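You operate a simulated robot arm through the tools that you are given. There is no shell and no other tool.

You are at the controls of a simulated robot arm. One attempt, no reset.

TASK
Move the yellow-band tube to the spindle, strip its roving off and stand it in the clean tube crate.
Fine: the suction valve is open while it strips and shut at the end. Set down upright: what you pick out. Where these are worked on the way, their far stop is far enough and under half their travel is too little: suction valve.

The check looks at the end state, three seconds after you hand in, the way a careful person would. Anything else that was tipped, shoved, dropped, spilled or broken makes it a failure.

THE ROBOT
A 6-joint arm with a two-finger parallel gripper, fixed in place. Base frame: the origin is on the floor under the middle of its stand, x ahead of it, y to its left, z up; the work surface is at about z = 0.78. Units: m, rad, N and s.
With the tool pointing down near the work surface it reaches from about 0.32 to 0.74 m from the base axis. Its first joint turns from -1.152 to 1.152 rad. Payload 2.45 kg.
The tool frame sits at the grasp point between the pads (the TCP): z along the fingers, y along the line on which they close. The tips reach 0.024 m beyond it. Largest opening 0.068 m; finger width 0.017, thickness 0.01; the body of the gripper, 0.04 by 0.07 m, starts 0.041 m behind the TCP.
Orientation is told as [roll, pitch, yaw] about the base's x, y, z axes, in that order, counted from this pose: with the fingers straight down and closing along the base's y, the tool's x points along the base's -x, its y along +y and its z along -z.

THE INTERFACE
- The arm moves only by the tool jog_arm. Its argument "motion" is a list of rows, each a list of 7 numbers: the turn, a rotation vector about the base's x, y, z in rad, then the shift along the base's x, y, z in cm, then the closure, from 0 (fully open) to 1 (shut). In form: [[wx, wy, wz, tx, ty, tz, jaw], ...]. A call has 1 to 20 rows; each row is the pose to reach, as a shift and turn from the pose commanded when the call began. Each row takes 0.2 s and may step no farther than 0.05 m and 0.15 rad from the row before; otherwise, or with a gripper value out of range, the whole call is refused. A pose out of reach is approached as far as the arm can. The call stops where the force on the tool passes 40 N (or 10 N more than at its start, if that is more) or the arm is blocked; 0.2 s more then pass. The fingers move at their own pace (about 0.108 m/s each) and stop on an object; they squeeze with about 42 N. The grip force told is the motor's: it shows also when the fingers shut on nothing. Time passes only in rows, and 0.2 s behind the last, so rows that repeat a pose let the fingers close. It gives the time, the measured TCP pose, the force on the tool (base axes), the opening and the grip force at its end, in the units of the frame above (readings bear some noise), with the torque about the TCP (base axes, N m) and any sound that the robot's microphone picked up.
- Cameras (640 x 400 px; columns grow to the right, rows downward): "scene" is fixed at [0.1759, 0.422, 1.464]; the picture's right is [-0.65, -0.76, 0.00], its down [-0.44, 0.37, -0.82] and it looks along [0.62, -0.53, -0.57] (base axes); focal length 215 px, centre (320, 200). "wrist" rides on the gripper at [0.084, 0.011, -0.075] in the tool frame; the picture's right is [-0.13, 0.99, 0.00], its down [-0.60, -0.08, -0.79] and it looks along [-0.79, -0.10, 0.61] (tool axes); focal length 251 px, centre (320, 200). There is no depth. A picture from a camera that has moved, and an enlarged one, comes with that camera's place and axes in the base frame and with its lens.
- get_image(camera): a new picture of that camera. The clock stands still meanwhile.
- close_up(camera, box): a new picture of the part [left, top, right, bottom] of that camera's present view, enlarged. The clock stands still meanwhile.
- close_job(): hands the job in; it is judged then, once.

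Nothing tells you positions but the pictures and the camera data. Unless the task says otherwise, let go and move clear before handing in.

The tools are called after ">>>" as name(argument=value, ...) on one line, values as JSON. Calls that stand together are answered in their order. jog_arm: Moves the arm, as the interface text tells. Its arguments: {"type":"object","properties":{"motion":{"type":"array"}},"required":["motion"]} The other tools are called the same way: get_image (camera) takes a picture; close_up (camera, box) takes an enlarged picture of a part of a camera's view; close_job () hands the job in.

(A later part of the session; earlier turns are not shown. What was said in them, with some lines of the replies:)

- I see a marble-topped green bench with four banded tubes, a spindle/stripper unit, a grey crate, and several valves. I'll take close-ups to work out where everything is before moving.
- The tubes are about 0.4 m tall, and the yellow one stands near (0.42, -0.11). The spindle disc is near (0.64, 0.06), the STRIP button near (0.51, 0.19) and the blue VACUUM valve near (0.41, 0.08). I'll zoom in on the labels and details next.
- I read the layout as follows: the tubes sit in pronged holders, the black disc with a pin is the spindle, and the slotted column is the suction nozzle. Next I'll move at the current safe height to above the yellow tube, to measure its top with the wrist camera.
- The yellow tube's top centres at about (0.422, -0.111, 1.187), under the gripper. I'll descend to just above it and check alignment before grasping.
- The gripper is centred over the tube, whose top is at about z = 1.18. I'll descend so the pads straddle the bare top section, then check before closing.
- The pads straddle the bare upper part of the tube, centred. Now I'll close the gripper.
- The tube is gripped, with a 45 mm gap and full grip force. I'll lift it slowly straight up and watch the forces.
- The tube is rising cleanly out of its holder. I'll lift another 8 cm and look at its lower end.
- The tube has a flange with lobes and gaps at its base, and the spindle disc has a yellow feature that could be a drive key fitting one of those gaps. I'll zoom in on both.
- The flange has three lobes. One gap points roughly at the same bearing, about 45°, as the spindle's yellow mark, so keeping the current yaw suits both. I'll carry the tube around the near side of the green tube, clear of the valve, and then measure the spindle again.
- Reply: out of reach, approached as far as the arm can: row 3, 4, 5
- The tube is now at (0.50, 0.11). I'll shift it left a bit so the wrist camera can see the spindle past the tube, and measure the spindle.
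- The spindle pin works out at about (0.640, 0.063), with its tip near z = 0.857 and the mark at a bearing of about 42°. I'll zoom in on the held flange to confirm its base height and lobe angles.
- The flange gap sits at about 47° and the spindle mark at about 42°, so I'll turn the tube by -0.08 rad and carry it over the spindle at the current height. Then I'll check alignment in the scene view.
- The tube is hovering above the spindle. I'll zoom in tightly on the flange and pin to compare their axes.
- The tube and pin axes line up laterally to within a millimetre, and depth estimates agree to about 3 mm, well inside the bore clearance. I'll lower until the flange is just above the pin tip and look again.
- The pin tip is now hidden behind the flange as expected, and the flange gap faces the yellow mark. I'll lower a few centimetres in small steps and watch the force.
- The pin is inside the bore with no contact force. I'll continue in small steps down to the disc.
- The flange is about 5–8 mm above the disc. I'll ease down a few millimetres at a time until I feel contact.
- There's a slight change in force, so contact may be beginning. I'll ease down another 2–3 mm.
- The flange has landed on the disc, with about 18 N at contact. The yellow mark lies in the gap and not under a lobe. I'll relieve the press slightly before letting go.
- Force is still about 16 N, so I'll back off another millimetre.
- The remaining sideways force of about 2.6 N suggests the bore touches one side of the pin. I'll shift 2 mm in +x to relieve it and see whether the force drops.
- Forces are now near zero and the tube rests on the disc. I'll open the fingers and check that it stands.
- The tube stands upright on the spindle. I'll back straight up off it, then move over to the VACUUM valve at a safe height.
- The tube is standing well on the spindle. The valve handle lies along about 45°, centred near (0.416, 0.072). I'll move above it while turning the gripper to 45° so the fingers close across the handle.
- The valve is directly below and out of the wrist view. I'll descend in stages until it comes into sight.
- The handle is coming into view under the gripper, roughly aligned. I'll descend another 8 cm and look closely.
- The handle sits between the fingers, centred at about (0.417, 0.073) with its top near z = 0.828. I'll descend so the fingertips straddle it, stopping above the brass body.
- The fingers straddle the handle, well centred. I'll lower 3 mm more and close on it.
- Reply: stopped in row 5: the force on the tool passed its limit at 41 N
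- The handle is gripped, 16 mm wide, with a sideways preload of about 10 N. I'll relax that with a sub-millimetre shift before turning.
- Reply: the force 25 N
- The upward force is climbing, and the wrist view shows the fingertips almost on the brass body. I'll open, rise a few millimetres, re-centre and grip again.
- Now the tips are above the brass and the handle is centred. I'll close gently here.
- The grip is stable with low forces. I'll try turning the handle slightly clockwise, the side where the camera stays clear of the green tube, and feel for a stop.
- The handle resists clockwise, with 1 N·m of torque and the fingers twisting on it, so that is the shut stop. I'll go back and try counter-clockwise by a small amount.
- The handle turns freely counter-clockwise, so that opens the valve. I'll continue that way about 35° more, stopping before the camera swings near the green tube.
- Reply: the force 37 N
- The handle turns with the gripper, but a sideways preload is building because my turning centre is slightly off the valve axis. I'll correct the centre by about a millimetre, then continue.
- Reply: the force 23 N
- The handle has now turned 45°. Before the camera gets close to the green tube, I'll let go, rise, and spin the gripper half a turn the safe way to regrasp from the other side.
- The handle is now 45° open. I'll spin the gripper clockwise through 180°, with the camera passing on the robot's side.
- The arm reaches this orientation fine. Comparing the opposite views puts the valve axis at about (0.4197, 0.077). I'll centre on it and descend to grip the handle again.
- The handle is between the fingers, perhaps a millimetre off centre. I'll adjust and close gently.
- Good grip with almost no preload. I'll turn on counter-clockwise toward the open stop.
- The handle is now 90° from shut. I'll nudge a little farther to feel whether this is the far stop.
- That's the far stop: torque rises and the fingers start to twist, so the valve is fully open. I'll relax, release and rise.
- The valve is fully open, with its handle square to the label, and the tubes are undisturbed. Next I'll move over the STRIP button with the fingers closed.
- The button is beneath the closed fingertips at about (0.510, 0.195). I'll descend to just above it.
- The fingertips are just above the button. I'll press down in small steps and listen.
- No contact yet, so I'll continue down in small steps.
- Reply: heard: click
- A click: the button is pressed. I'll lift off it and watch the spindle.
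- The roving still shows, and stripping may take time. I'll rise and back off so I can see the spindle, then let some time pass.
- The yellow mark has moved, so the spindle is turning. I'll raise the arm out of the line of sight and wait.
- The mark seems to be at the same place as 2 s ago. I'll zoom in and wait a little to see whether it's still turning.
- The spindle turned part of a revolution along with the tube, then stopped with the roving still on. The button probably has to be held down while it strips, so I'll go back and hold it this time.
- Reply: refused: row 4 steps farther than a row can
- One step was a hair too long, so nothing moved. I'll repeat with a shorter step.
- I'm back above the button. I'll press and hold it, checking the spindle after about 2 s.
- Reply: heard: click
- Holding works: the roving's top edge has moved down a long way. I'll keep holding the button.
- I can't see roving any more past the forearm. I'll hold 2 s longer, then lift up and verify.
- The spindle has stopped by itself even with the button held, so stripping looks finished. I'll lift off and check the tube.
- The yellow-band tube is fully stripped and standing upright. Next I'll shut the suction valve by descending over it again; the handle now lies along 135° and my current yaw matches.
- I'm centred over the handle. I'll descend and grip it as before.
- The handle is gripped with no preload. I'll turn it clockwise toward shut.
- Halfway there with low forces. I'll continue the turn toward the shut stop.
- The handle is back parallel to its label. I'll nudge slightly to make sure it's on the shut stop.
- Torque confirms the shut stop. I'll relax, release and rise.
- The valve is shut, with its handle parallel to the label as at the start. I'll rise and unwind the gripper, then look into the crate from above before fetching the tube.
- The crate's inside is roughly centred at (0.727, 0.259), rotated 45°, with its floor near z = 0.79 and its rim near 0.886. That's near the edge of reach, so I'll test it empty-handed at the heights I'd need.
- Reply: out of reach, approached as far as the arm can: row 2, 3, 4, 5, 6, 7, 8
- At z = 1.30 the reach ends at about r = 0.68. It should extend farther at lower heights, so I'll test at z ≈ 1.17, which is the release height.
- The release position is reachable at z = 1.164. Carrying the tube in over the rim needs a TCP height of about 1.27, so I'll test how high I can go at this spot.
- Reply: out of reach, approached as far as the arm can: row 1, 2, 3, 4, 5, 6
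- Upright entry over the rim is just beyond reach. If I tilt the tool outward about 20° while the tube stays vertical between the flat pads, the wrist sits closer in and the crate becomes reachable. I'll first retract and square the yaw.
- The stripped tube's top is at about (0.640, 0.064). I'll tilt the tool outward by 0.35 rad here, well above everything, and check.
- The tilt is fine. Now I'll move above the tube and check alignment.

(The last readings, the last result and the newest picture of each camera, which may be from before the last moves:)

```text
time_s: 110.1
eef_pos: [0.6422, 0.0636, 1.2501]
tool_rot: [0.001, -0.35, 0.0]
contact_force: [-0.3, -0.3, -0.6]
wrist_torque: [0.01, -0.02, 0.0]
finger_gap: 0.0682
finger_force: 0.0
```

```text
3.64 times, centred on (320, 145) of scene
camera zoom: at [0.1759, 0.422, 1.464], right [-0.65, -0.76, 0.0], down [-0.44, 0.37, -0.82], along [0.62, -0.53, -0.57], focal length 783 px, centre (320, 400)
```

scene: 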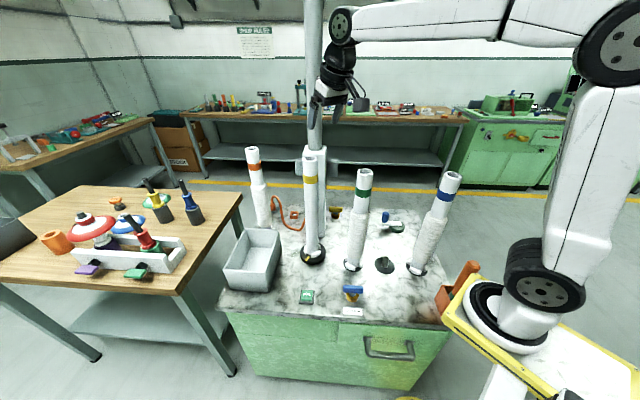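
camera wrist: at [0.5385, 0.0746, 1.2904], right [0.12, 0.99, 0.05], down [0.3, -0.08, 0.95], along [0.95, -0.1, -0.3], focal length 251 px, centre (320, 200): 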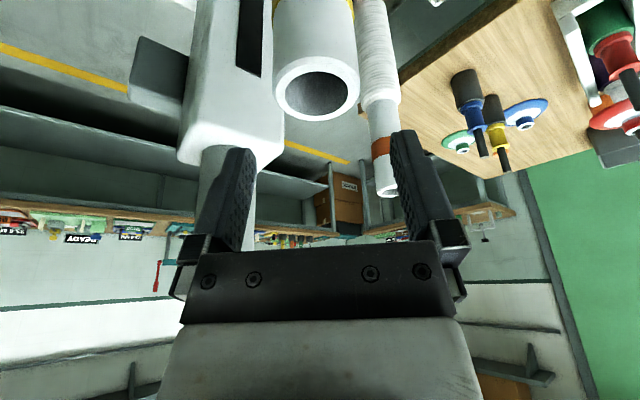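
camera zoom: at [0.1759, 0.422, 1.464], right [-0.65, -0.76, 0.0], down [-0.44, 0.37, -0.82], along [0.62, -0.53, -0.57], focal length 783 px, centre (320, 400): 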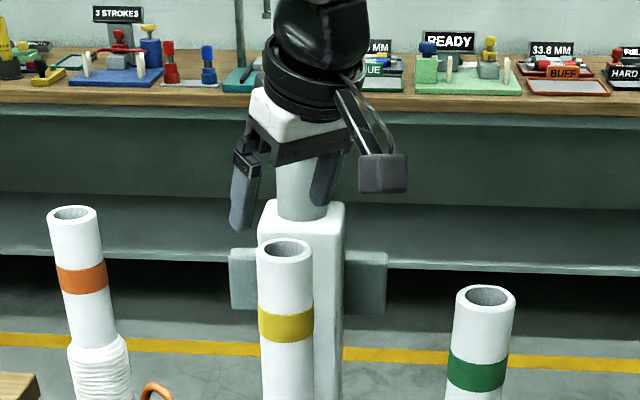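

The tube is centred between the fingers. I'll descend to grip height.

>>> jog_arm(motion=[[0, 0, 0, -0.1, 0.07, -2, 0], [0, 0, 0, -0.1, 0.07, -4, 0], [0, 0, 0, -0.1, 0.07, -5.7, 0], [0, 0, 0, -0.1, 0.07, -7.1, 0], [0, 0, 0, -0.1, 0.07, -7.1, 0]])

>>> get_image(camera="wrist")

>>> close_up(camera="scene", box=[270, 110, 370, 220])

```text
time_s: 111.3
eef_pos: [0.6402, 0.0641, 1.1784]
tool_rot: [0.002, -0.35, 0.0]
contact_force: [0.3, 0.1, -0.9]
wrist_torque: [0.01, -0.03, 0.05]
finger_gap: 0.0681
finger_force: 0.1
```

```text
taken
camera wrist: at [0.537, 0.075, 1.2195], right [0.12, 0.99, 0.05], down [0.3, -0.08, 0.95], along [0.95, -0.1, -0.3], focal length 251 px, centre (320, 200)
```

wrist: 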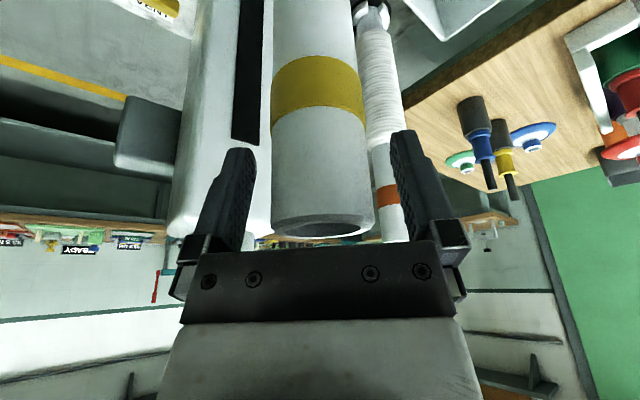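

```text
3.64 times, centred on (320, 165) of scene
camera zoom: at [0.1759, 0.422, 1.464], right [-0.65, -0.76, 0.0], down [-0.44, 0.37, -0.82], along [0.62, -0.53, -0.57], focal length 783 px, centre (320, 327)
```

zoom: 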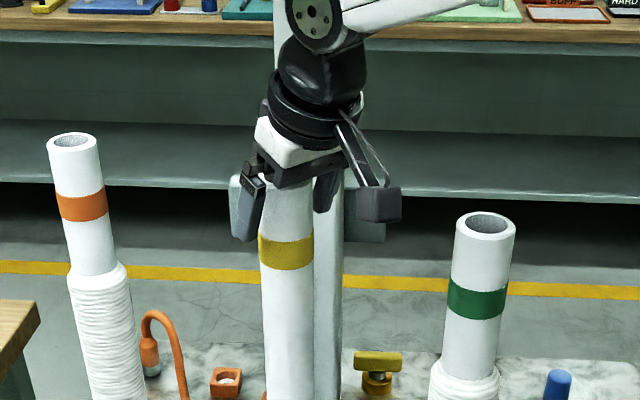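

The tube sits between the pads with clearance to the palm. I'll close on it.

>>> jog_arm(motion=[[0, 0, 0, 0, 0, 0, 0.3], [0, 0, 0, 0, 0, 0, 1], [0, 0, 0, 0, 0, 0, 1], [0, 0, 0, 0, 0, 0, 1], [0, 0, 0, 0, 0, 0, 1]])

>>> get_image(camera="wrist")

>>> close_up(camera="scene", box=[290, 225, 340, 270])

```text
time_s: 112.5
eef_pos: [0.6396, 0.064, 1.1794]
tool_rot: [0.002, -0.348, 0.0]
contact_force: [-0.2, 0.4, 0.2]
wrist_torque: [-0.02, 0.06, -0.03]
finger_gap: 0.0453
finger_force: 41.7
```

```text
taken
camera wrist: at [0.537, 0.0751, 1.2197], right [0.12, 0.99, 0.05], down [0.3, -0.08, 0.95], along [0.95, -0.1, -0.3], focal length 251 px, centre (320, 200)
```

wrist: 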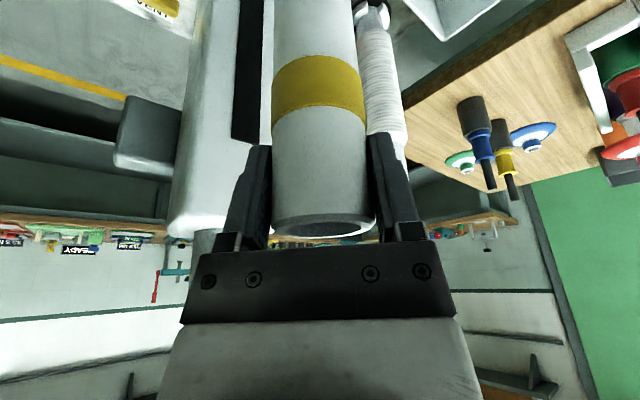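

```text
8.89 times, centred on (315, 248) of scene
camera zoom: at [0.176, 0.422, 1.464], right [-0.65, -0.76, 0.0], down [-0.44, 0.37, -0.82], along [0.62, -0.53, -0.57], focal length 1914 px, centre (364, -222)
```

zoom: 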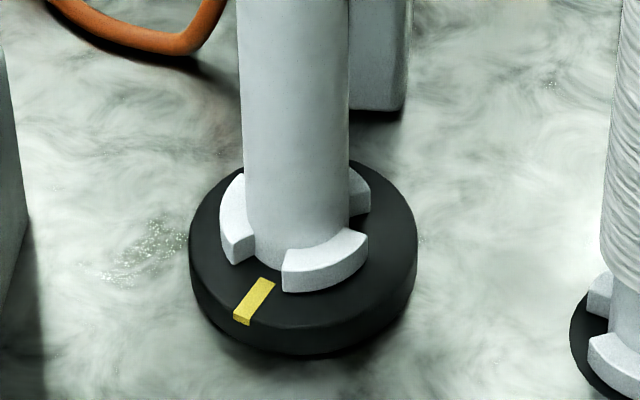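

Gripped firmly and the tube is still flat on the disc. I'll lift it straight up off the pin.

>>> jog_arm(motion=[[0, 0, 0, 0, 0, 1, 1], [0, 0, 0, 0, 0, 2, 1], [0, 0, 0, 0, 0, 3.5, 1], [0, 0, 0, 0, 0, 5, 1], [0, 0, 0, 0, 0, 5, 1]])

>>> close_up(camera="scene", box=[270, 110, 370, 275])

```text
time_s: 113.7
eef_pos: [0.6402, 0.0643, 1.2292]
tool_rot: [0.001, -0.35, 0.0]
contact_force: [-0.6, 0.4, -1.3]
wrist_torque: [-0.02, -0.01, -0.01]
finger_gap: 0.0454
finger_force: 42.2
```

```text
2.42 times, centred on (320, 192) of scene
camera zoom: at [0.176, 0.422, 1.464], right [-0.65, -0.76, 0.0], down [-0.44, 0.37, -0.82], along [0.62, -0.53, -0.57], focal length 522 px, centre (320, 218)
```

zoom: 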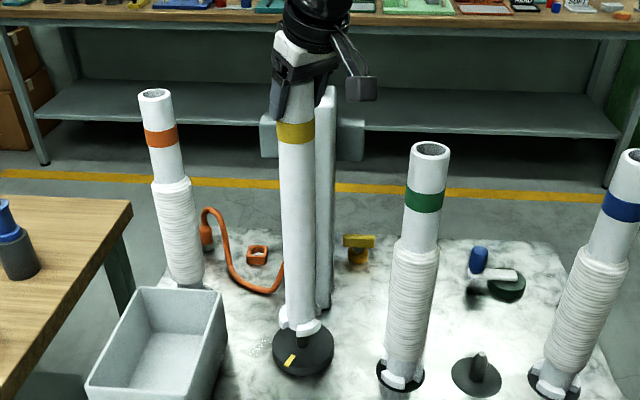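

The tube lifts cleanly. I'll lift further so its base clears the crate rim, then move toward the crate in short steps, watching for the reach limit.

>>> jog_arm(motion=[[0, 0, 0, 0, 0, 2, 1], [0, 0, 0, 0, 0, 4.5, 1], [0, 0, 0, 0, 0, 6.7, 1], [0, 0, 0, 0, 3, 6.7, 1], [0, 0, 0, 0, 6, 6.7, 1], [0, 0, 0, 0.5, 9, 6.7, 1], [0, 0, 0, 1, 12, 6.7, 1], [0, 0, 0, 1, 12, 6.7, 1]])

>>> get_image(camera="scene")

>>> close_up(camera="scene", box=[210, 200, 330, 300])

```text
time_s: 115.5
eef_pos: [0.6501, 0.1851, 1.2944]
tool_rot: [0.003, -0.35, -0.001]
contact_force: [0.3, -0.3, -3.0]
wrist_torque: [-0.01, 0.05, -0.01]
finger_gap: 0.0451
finger_force: 41.9
```

```text
taken
```

scene: 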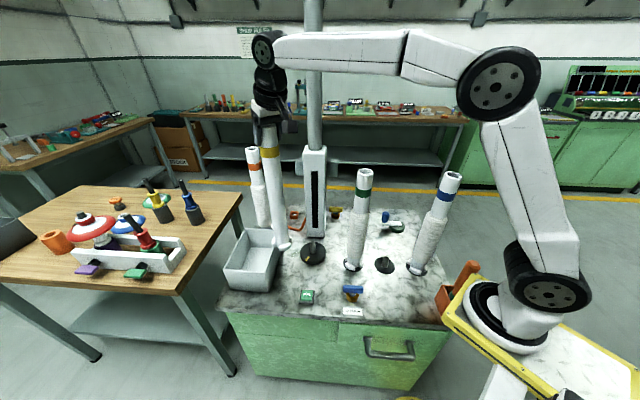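

```text
4.00 times, centred on (270, 250) of scene
camera zoom: at [0.176, 0.4221, 1.464], right [-0.65, -0.76, 0.0], down [-0.44, 0.37, -0.82], along [0.62, -0.53, -0.57], focal length 861 px, centre (520, 0)
```

zoom: 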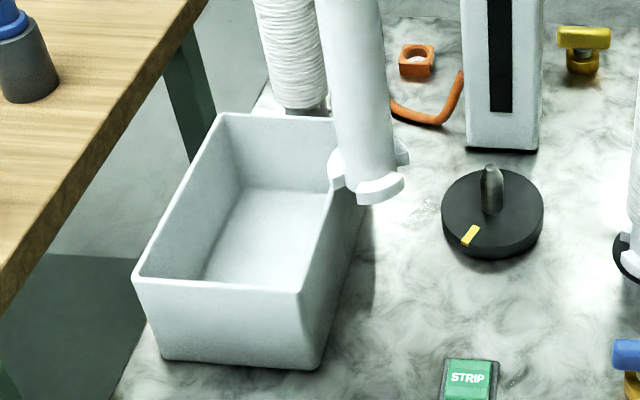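

The tube's base is above the rim and just outside it. I'll step farther over the crate.

>>> jog_arm(motion=[[0, 0, 0, 0.3, 2.5, 0, 1], [0, 0, 0, 0.6, 5, 0, 1], [0, 0, 0, 1.5, 6.5, 0, 1], [0, 0, 0, 1.5, 6.5, 0, 1]])

>>> close_up(camera="scene", box=[210, 200, 330, 300])

```text
time_s: 116.5
eef_pos: [0.6667, 0.249, 1.2964]
tool_rot: [0.003, -0.349, 0.0]
contact_force: [-0.8, 0.6, -2.5]
wrist_torque: [0.0, 0.03, -0.03]
finger_gap: 0.0453
finger_force: 42.1
```

```text
4.00 times, centred on (270, 250) of scene
camera zoom: at [0.176, 0.4221, 1.464], right [-0.65, -0.76, 0.0], down [-0.44, 0.37, -0.82], along [0.62, -0.53, -0.57], focal length 861 px, centre (520, 0)
```

zoom: 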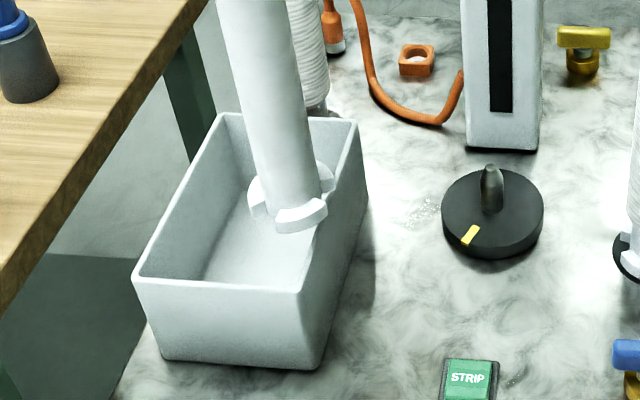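

Still within reach and above the rim. I'll continue to the drop point.

>>> jog_arm(motion=[[0, 0, 0, 1, 1, 0, 1], [0, 0, 0, 2, 2, 0, 1], [0, 0, 0, 2, 2, 0, 1]])

>>> close_up(camera="scene", box=[210, 200, 330, 300])

>>> get_image(camera="wrist")

```text
time_s: 117.3
eef_pos: [0.6851, 0.2692, 1.2958]
tool_rot: [0.001, -0.348, 0.001]
contact_force: [0.4, -0.1, -2.3]
wrist_torque: [0.01, 0.01, -0.02]
finger_gap: 0.045
finger_force: 42.2
```

```text
4.00 times, centred on (270, 250) of scene
camera zoom: at [0.176, 0.4221, 1.464], right [-0.65, -0.76, 0.0], down [-0.44, 0.37, -0.82], along [0.62, -0.53, -0.57], focal length 861 px, centre (520, 0)
```

zoom: 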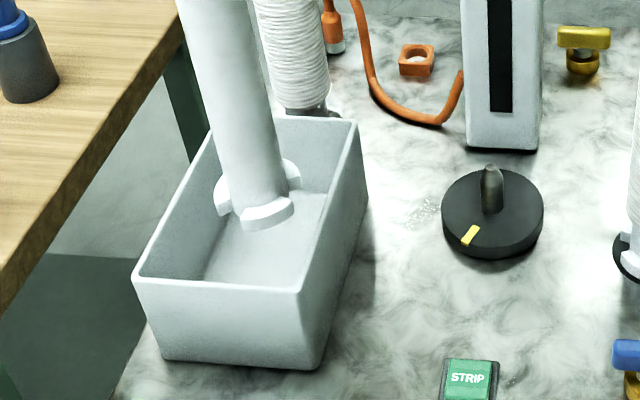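

```text
taken
camera wrist: at [0.5819, 0.2797, 1.3367], right [0.12, 0.99, 0.05], down [0.3, -0.08, 0.95], along [0.95, -0.1, -0.3], focal length 251 px, centre (320, 200)
```

wrist: 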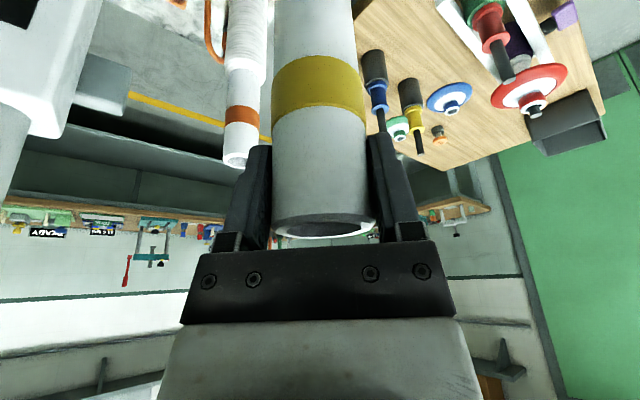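

Still in reach. To centre the flange away from the near wall, I'll move a bit farther out to about (0.700, 0.277).

>>> jog_arm(motion=[[0, 0, 0, 0.8, 0.4, -0.3, 1], [0, 0, 0, 1.5, 0.8, -0.6, 1], [0, 0, 0, 1.5, 0.8, -0.6, 1]])

>>> close_up(camera="scene", box=[215, 215, 295, 300])

```text
time_s: 118.1
eef_pos: [0.6947, 0.274, 1.2865]
tool_rot: [0.003, -0.35, -0.001]
contact_force: [-0.2, 0.5, -2.2]
wrist_torque: [0.03, 0.02, 0.01]
finger_gap: 0.0451
finger_force: 42.5
out of reach, approached as far as the arm can: row 2, 3
```

```text
4.71 times, centred on (255, 258) of scene
camera zoom: at [0.176, 0.4221, 1.464], right [-0.65, -0.76, 0.0], down [-0.44, 0.37, -0.82], along [0.62, -0.53, -0.57], focal length 1014 px, centre (626, -71)
```

zoom: 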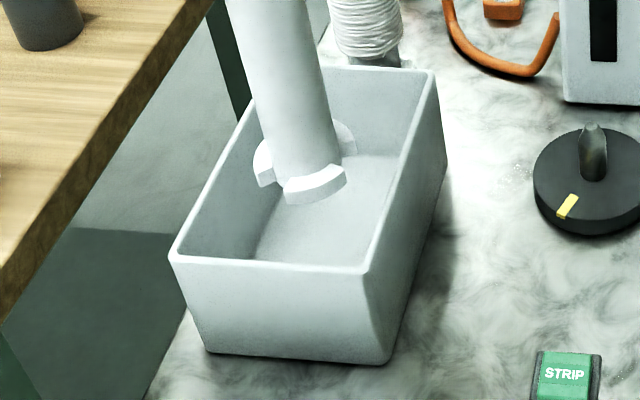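

I'm at the reach boundary here, which relaxes as I go lower. I'll descend 1 cm, still above the rim, shift outward a little more, and continue down in steps.

>>> jog_arm(motion=[[0, 0, 0, 0, 0, -0.5, 1], [0, 0, 0, 0, 0, -1, 1], [0, 0, 0, 0.3, 0.3, -1, 1], [0, 0, 0, 0.5, 0.5, -1.2, 1], [0, 0, 0, 0.5, 0.5, -1.2, 1]])

>>> close_up(camera="scene", box=[215, 215, 295, 300])

```text
time_s: 119.3
eef_pos: [0.6994, 0.2804, 1.2764]
tool_rot: [0.002, -0.35, 0.0]
contact_force: [0.5, -0.3, -1.5]
wrist_torque: [0.01, 0.01, 0.0]
finger_gap: 0.0452
finger_force: 42.1
```

```text
4.71 times, centred on (255, 258) of scene
camera zoom: at [0.176, 0.4221, 1.464], right [-0.65, -0.76, 0.0], down [-0.44, 0.37, -0.82], along [0.62, -0.53, -0.57], focal length 1014 px, centre (626, -71)
```

zoom: 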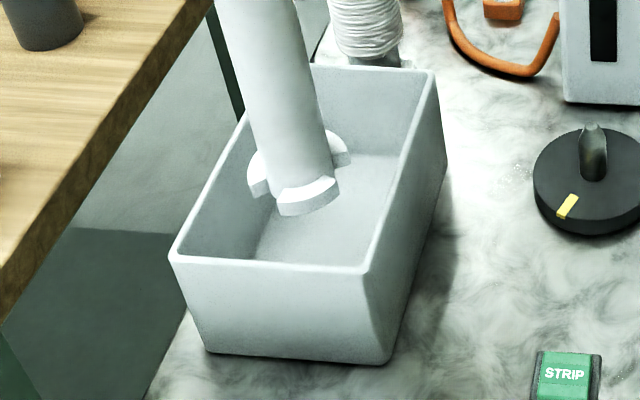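

The flange is well inside the rim outline with about 2 cm to each near wall. I'll lower it into the crate.

>>> jog_arm(motion=[[0, 0, 0, 0, 0, -1.5, 1], [0, 0, 0, 0, 0, -3, 1], [0, 0, 0, 0, 0, -4.5, 1], [0, 0, 0, 0, 0, -6, 1], [0, 0, 0, 0, 0, -7.5, 1], [0, 0, 0, 0, 0, -8.5, 1], [0, 0, 0, 0, 0, -8.5, 1]])

>>> close_up(camera="scene", box=[215, 200, 295, 300])

>>> get_image(camera="scene")

```text
time_s: 120.9
eef_pos: [0.7003, 0.2802, 1.1904]
tool_rot: [0.002, -0.35, -0.001]
contact_force: [-0.7, -0.6, -1.7]
wrist_torque: [0.0, -0.01, -0.02]
finger_gap: 0.0454
finger_force: 42.3
```

```text
4.00 times, centred on (255, 250) of scene
camera zoom: at [0.176, 0.4221, 1.464], right [-0.65, -0.76, 0.0], down [-0.44, 0.37, -0.82], along [0.62, -0.53, -0.57], focal length 861 px, centre (580, 0)
```

zoom: 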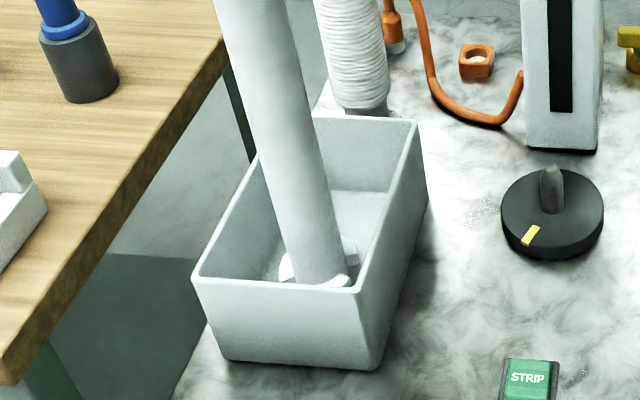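

```text
taken
```

scene: 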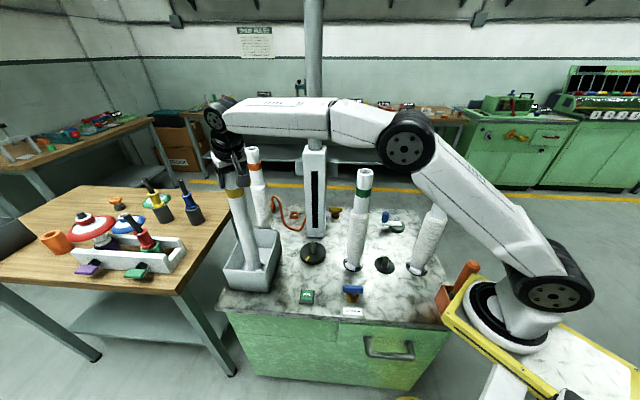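

The tube hangs vertical inside the crate, just above its floor. I'll lower gently in small steps until contact.

>>> jog_arm(motion=[[0, 0, 0, 0, 0, -0.4, 1], [0, 0, 0, 0, 0, -0.8, 1], [0, 0, 0, 0, 0, -1.1, 1], [0, 0, 0, 0, 0, -1.1, 1]])

```text
time_s: 121.9
eef_pos: [0.7006, 0.2798, 1.1787]
tool_rot: [0.002, -0.35, 0.001]
contact_force: [0.0, 0.1, -1.7]
wrist_torque: [0.01, 0.03, 0.01]
finger_gap: 0.0453
finger_force: 41.9
```

>>> jog_arm(motion=[[0, 0, 0, 0, 0, -0.2, 1], [0, 0, 0, 0, 0, -0.4, 1], [0, 0, 0, 0, 0, -0.4, 1]])

```text
time_s: 122.7
eef_pos: [0.701, 0.2794, 1.176]
tool_rot: [0.002, -0.349, 0.001]
contact_force: [0.4, -0.1, -2.9]
wrist_torque: [-0.02, 0.02, 0.02]
finger_gap: 0.0451
finger_force: 42.3
```

>>> jog_arm(motion=[[0, 0, 0, 0, 0, -0.2, 1], [0, 0, 0, 0, 0, -0.3, 1], [0, 0, 0, 0, 0, -0.3, 1]])

```text
time_s: 123.5
eef_pos: [0.7013, 0.2802, 1.1721]
tool_rot: [0.003, -0.35, -0.001]
contact_force: [0.7, -0.4, -2.0]
wrist_torque: [0.01, 0.02, 0.0]
finger_gap: 0.0451
finger_force: 42.0
```

>>> jog_arm(motion=[[0, 0, 0, 0, 0, -0.15, 1], [0, 0, 0, 0, 0, -0.3, 1], [0, 0, 0, 0, 0, -0.3, 1]])

>>> close_up(camera="scene", box=[230, 235, 290, 290])

```text
time_s: 124.3
eef_pos: [0.7011, 0.2796, 1.1692]
tool_rot: [0.002, -0.349, 0.0]
contact_force: [-0.1, -0.4, -2.7]
wrist_torque: [-0.01, 0.03, 0.01]
finger_gap: 0.0451
finger_force: 42.2
```

```text
7.27 times, centred on (260, 262) of scene
camera zoom: at [0.176, 0.4221, 1.464], right [-0.65, -0.76, 0.0], down [-0.44, 0.37, -0.82], along [0.62, -0.53, -0.57], focal length 1566 px, centre (756, -254)
```

zoom: 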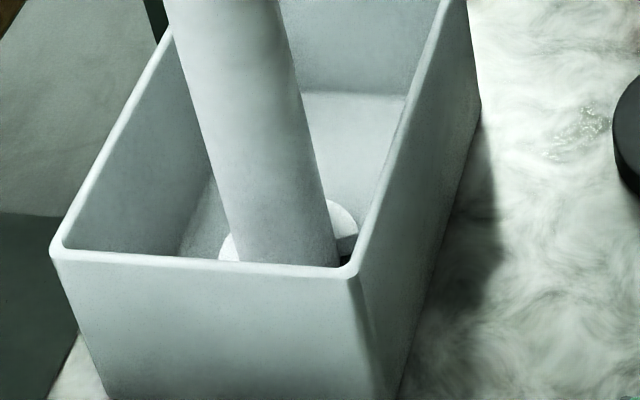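

>>> jog_arm(motion=[[0, 0, 0, 0, 0, -0.12, 1], [0, 0, 0, 0, 0, -0.24, 1], [0, 0, 0, 0, 0, -0.24, 1]])

```text
time_s: 125.1
eef_pos: [0.7005, 0.2791, 1.1662]
tool_rot: [0.003, -0.349, -0.001]
contact_force: [-0.7, -0.1, -1.5]
wrist_torque: [-0.03, 0.02, 0.05]
finger_gap: 0.0453
finger_force: 41.5
```

>>> jog_arm(motion=[[0, 0, 0, 0, 0, -0.1, 1], [0, 0, 0, 0, 0, -0.2, 1], [0, 0, 0, 0, 0, -0.2, 1]])

```text
time_s: 125.9
eef_pos: [0.7008, 0.2797, 1.164]
tool_rot: [0.003, -0.349, 0.001]
contact_force: [0.2, 0.1, -1.7]
wrist_torque: [-0.04, -0.01, 0.01]
finger_gap: 0.0452
finger_force: 41.7
```

>>> jog_arm(motion=[[0, 0, 0, 0, 0, -0.1, 1], [0, 0, 0, 0, 0, -0.2, 1], [0, 0, 0, 0, 0, -0.2, 1]])

```text
time_s: 126.7
eef_pos: [0.7002, 0.2786, 1.1641]
tool_rot: [0.003, -0.351, 0.0]
contact_force: [-1.9, -0.3, 8.2]
wrist_torque: [-0.31, 0.93, -0.03]
finger_gap: 0.0453
finger_force: 41.6
```

Contact with the crate floor. I'll ease the press to nearly zero before releasing.

>>> jog_arm(motion=[[0, 0, 0, 0, 0, 0.05, 1], [0, 0, 0, 0, 0, 0.05, 1]])

>>> get_image(camera="wrist")

>>> get_image(camera="scene")

```text
time_s: 127.3
eef_pos: [0.6991, 0.2796, 1.1649]
tool_rot: [0.001, -0.351, 0.0]
contact_force: [-0.7, -0.6, 8.3]
wrist_torque: [-0.27, 0.38, -0.01]
finger_gap: 0.045
finger_force: 42.5
```

```text
taken
camera wrist: at [0.5977, 0.2906, 1.2046], right [0.12, 0.99, 0.05], down [0.29, -0.08, 0.95], along [0.95, -0.1, -0.3], focal length 251 px, centre (320, 200)
```

wrist: 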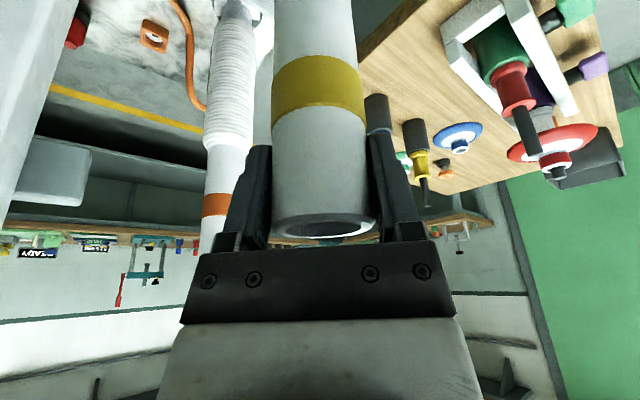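

```text
taken
```

scene: 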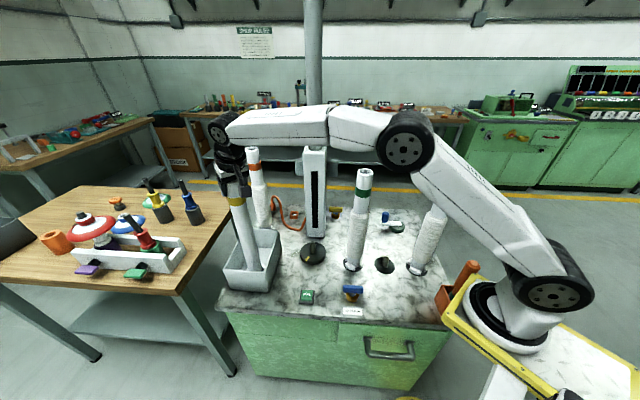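

>>> jog_arm(motion=[[0, 0, 0, 0, 0, 0.06, 1], [0, 0, 0, 0, 0, 0.06, 1]])

```text
time_s: 127.9
eef_pos: [0.7007, 0.28, 1.1633]
tool_rot: [0.002, -0.35, 0.001]
contact_force: [3.0, 0.0, 5.9]
wrist_torque: [-0.15, -0.56, 0.03]
finger_gap: 0.045
finger_force: 42.0
```

>>> jog_arm(motion=[[0, 0, 0, 0.06, 0, 0.04, 1], [0, 0, 0, 0.1, 0, 0.05, 1], [0, 0, 0, 0.1, 0, 0.05, 1]])

```text
time_s: 128.7
eef_pos: [0.7013, 0.2788, 1.1634]
tool_rot: [0.001, -0.348, 0.0]
contact_force: [0.2, 0.6, 2.0]
wrist_torque: [0.1, -0.05, -0.02]
finger_gap: 0.0454
finger_force: 42.4
```

Forces are nearly zero. I'll check that the tube is vertical before letting go.

>>> close_up(camera="scene", box=[200, 170, 290, 285])

```text
3.48 times, centred on (245, 228) of scene
camera zoom: at [0.1759, 0.422, 1.464], right [-0.65, -0.76, 0.0], down [-0.44, 0.37, -0.82], along [0.62, -0.53, -0.57], focal length 749 px, centre (581, 104)
```

zoom: 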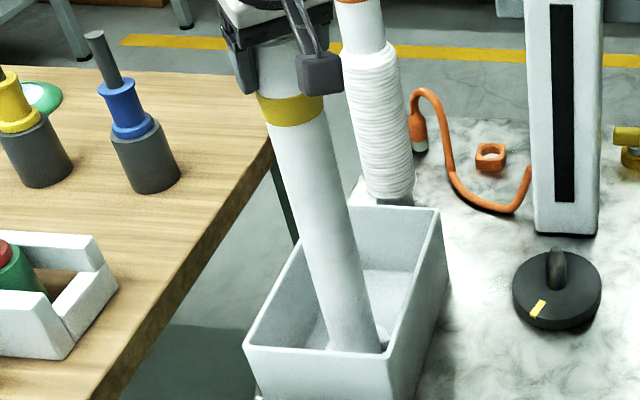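

The tube is vertical to within measurement. I'll release it.

>>> jog_arm(motion=[[0, 0, 0, 0, 0, 0, 0.3], [0, 0, 0, 0, 0, 0, 0], [0, 0, 0, 0, 0, 0, 0], [0, 0, 0, 0, 0, 0, 0]])

>>> get_image(camera="wrist")

>>> close_up(camera="scene", box=[200, 170, 290, 285])

```text
time_s: 129.7
eef_pos: [0.7013, 0.2805, 1.1644]
tool_rot: [0.002, -0.348, 0.0]
contact_force: [-0.1, 0.1, 0.6]
wrist_torque: [0.02, -0.02, -0.02]
finger_gap: 0.068
finger_force: 0.0
```

```text
taken
camera wrist: at [0.5985, 0.2907, 1.2053], right [0.12, 0.99, 0.05], down [0.3, -0.08, 0.95], along [0.95, -0.1, -0.3], focal length 251 px, centre (320, 200)
```

wrist: 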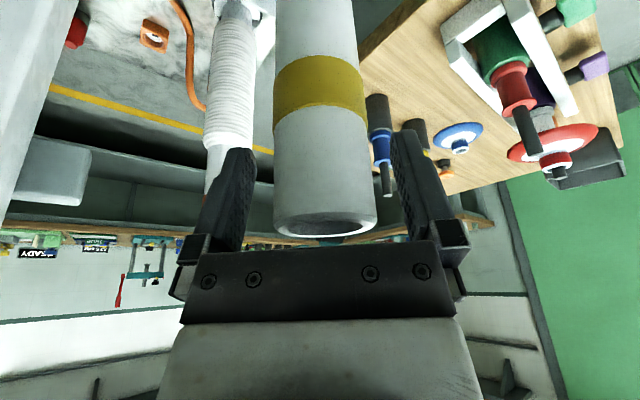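

```text
3.48 times, centred on (245, 228) of scene
camera zoom: at [0.1759, 0.422, 1.464], right [-0.65, -0.76, 0.0], down [-0.44, 0.37, -0.82], along [0.62, -0.53, -0.57], focal length 749 px, centre (581, 104)
```

zoom: 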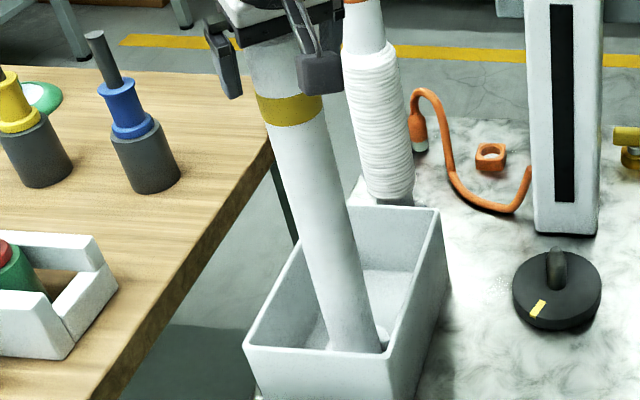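

The tube stands free and upright in the crate. I'll back straight up until the fingers clear it, then retreat.

>>> jog_arm(motion=[[0, 0, 0, 0, 0, 1, 0], [0, 0, 0, 0, 0, 2.5, 0], [0, 0, 0, 0, 0, 4.5, 0], [0, 0, 0, 0, 0, 6.5, 0], [0, 0, 0, 0, 0, 8.5, 0], [0, 0, 0, 0, 0, 8.5, 0]])

>>> get_image(camera="wrist")

>>> get_image(camera="scene")

```text
time_s: 131.1
eef_pos: [0.7025, 0.2788, 1.2506]
tool_rot: [0.001, -0.348, 0.0]
contact_force: [0.0, 0.2, 0.5]
wrist_torque: [-0.02, -0.04, -0.01]
finger_gap: 0.0682
finger_force: 0.0
```

```text
taken
camera wrist: at [0.5982, 0.2904, 1.2906], right [0.12, 0.99, 0.05], down [0.3, -0.08, 0.95], along [0.95, -0.1, -0.3], focal length 251 px, centre (320, 200)
```

wrist: 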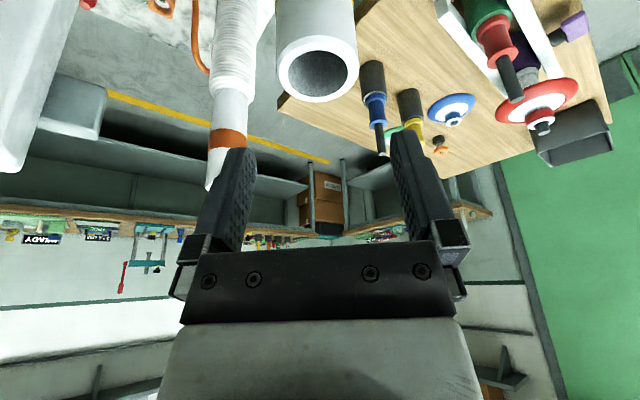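

```text
taken
```

scene: 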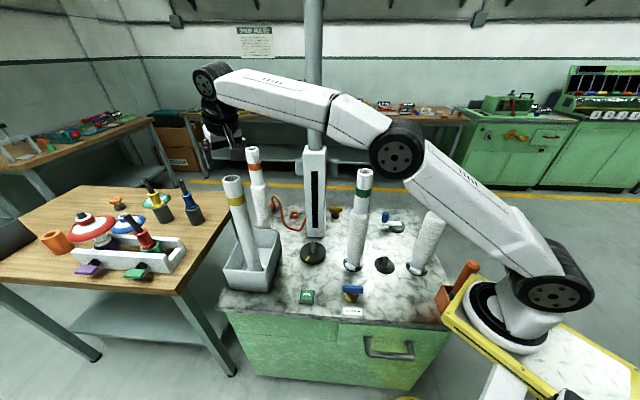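

Clear of the tube. I'll retreat toward the robot and up, straighten the tool, and do a final inspection.

>>> jog_arm(motion=[[0, 0, 0, -2.5, -1, 1.5, 0], [0, 0, 0, -5, -2, 3, 0], [0, 0, 0, -8, -3, 5, 0], [0, 0.1, 0, -11, -4, 7, 0], [0, 0.2, 0, -14, -5, 8, 0], [0, 0.3, 0, -17, -6, 8, 0], [0, 0.35, 0, -20, -8, 8, 0], [0, 0.35, 0, -20, -8, 8, 0], [0, 0.35, 0, -20, -8, 8, 0]])

>>> get_image(camera="scene")

>>> close_up(camera="scene", box=[200, 165, 300, 300])

>>> close_up(camera="scene", box=[290, 160, 470, 330])

>>> get_image(camera="wrist")

```text
time_s: 133.1
eef_pos: [0.5023, 0.2012, 1.3295]
tool_rot: [0.0, 0.002, 0.0]
contact_force: [0.5, 0.1, 1.1]
wrist_torque: [-0.01, 0.0, 0.0]
finger_gap: 0.0682
finger_force: 0.0
```

```text
taken
```

scene: 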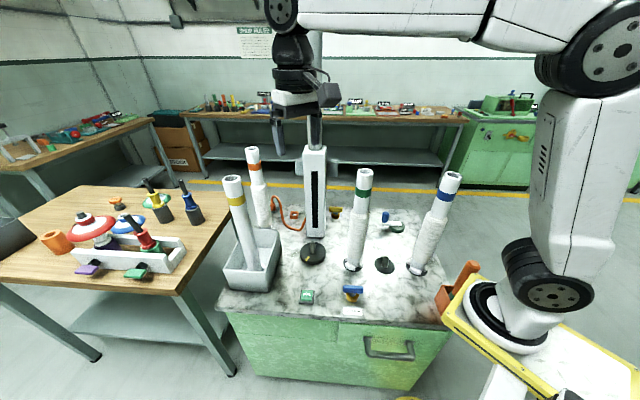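

```text
2.96 times, centred on (250, 232) of scene
camera zoom: at [0.1759, 0.422, 1.464], right [-0.65, -0.76, 0.0], down [-0.44, 0.37, -0.82], along [0.62, -0.53, -0.57], focal length 638 px, centre (527, 104)
```

zoom: 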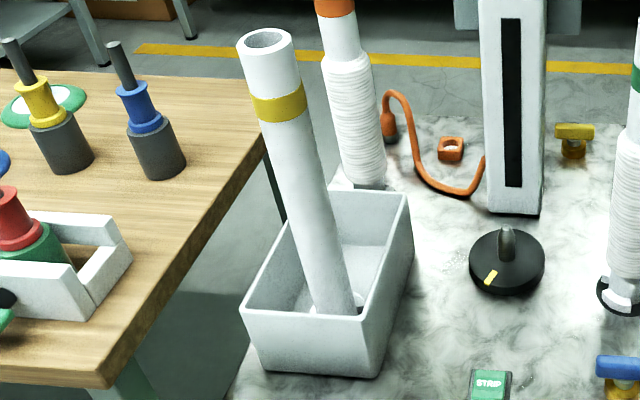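

```text
2.35 times, centred on (380, 245) of scene
camera zoom: at [0.1759, 0.422, 1.464], right [-0.65, -0.76, 0.0], down [-0.44, 0.37, -0.82], along [0.62, -0.53, -0.57], focal length 507 px, centre (179, 94)
```

zoom: 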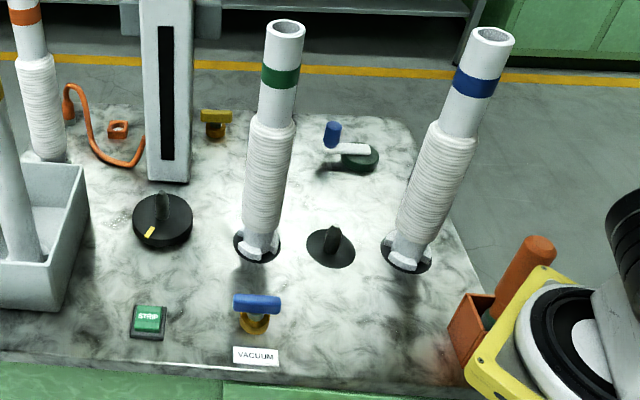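

```text
taken
camera wrist: at [0.4186, 0.2115, 1.4043], right [0.13, 0.99, 0.0], down [0.6, -0.08, 0.79], along [0.79, -0.1, -0.61], focal length 251 px, centre (320, 200)
```

wrist: 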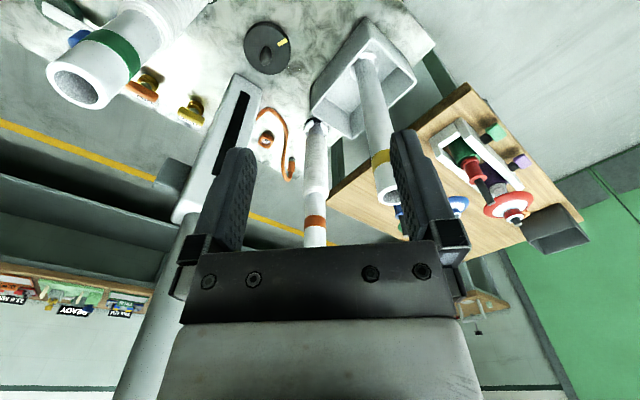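

Everything looks in place. One last comparison of the valve handle with its starting picture to confirm it's fully shut.

>>> close_up(camera="scene", box=[325, 270, 375, 325])

>>> close_up(camera="wrist", box=[300, 10, 430, 210])

```text
7.27 times, centred on (350, 298) of scene
camera zoom: at [0.1759, 0.422, 1.464], right [-0.65, -0.76, 0.0], down [-0.44, 0.37, -0.82], along [0.62, -0.53, -0.57], focal length 1566 px, centre (102, -509)
```

zoom: 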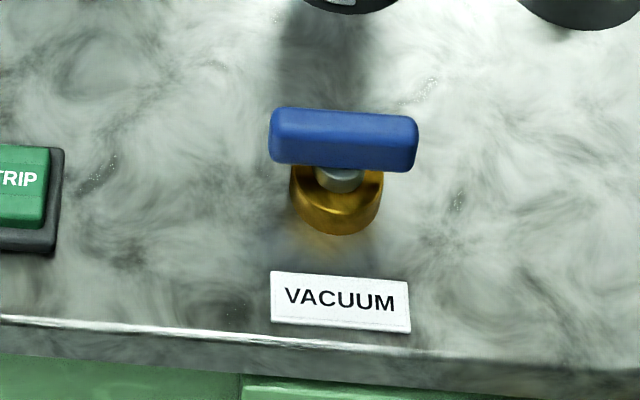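

```text
2.00 times, centred on (365, 110) of wrist
camera zoom: at [0.4186, 0.2115, 1.4043], right [0.13, 0.99, 0.0], down [0.6, -0.08, 0.79], along [0.79, -0.1, -0.61], focal length 503 px, centre (230, 380)
```

zoom: 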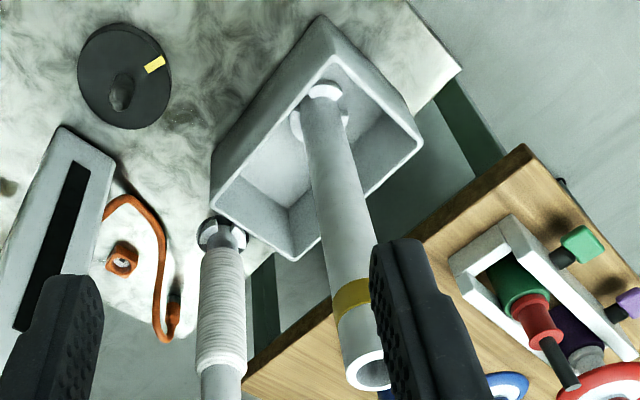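

The valve handle matches its starting, shut position exactly. The yellow-band tube is stripped and stands upright in the crate. The spindle is empty, the other tubes are undisturbed, and the gripper is open and clear, so I'm handing in the job.

>>> close_job()

```text
The job is handed in.
```

The yellow-band tube was stripped on the spindle and now stands upright in the clean tube crate. I've handed the job in, and no verdict has come back.

- **Suction valve:** I turned the VACUUM valve to its far stop before stripping and back to its shut stop afterwards. In the last picture its handle is exactly where it started.
- **Stripping:** My first short press of STRIP turned the spindle only part of a revolution, so I pressed again and held it. The roving came off and the spindle stopped on its own. Both presses were made with the valve open.
- **Everything else:** The green-, blue- and orange-band tubes look undisturbed in the final pictures, and I saw nothing tipped or spilled. The gripper is open and clear of the work.
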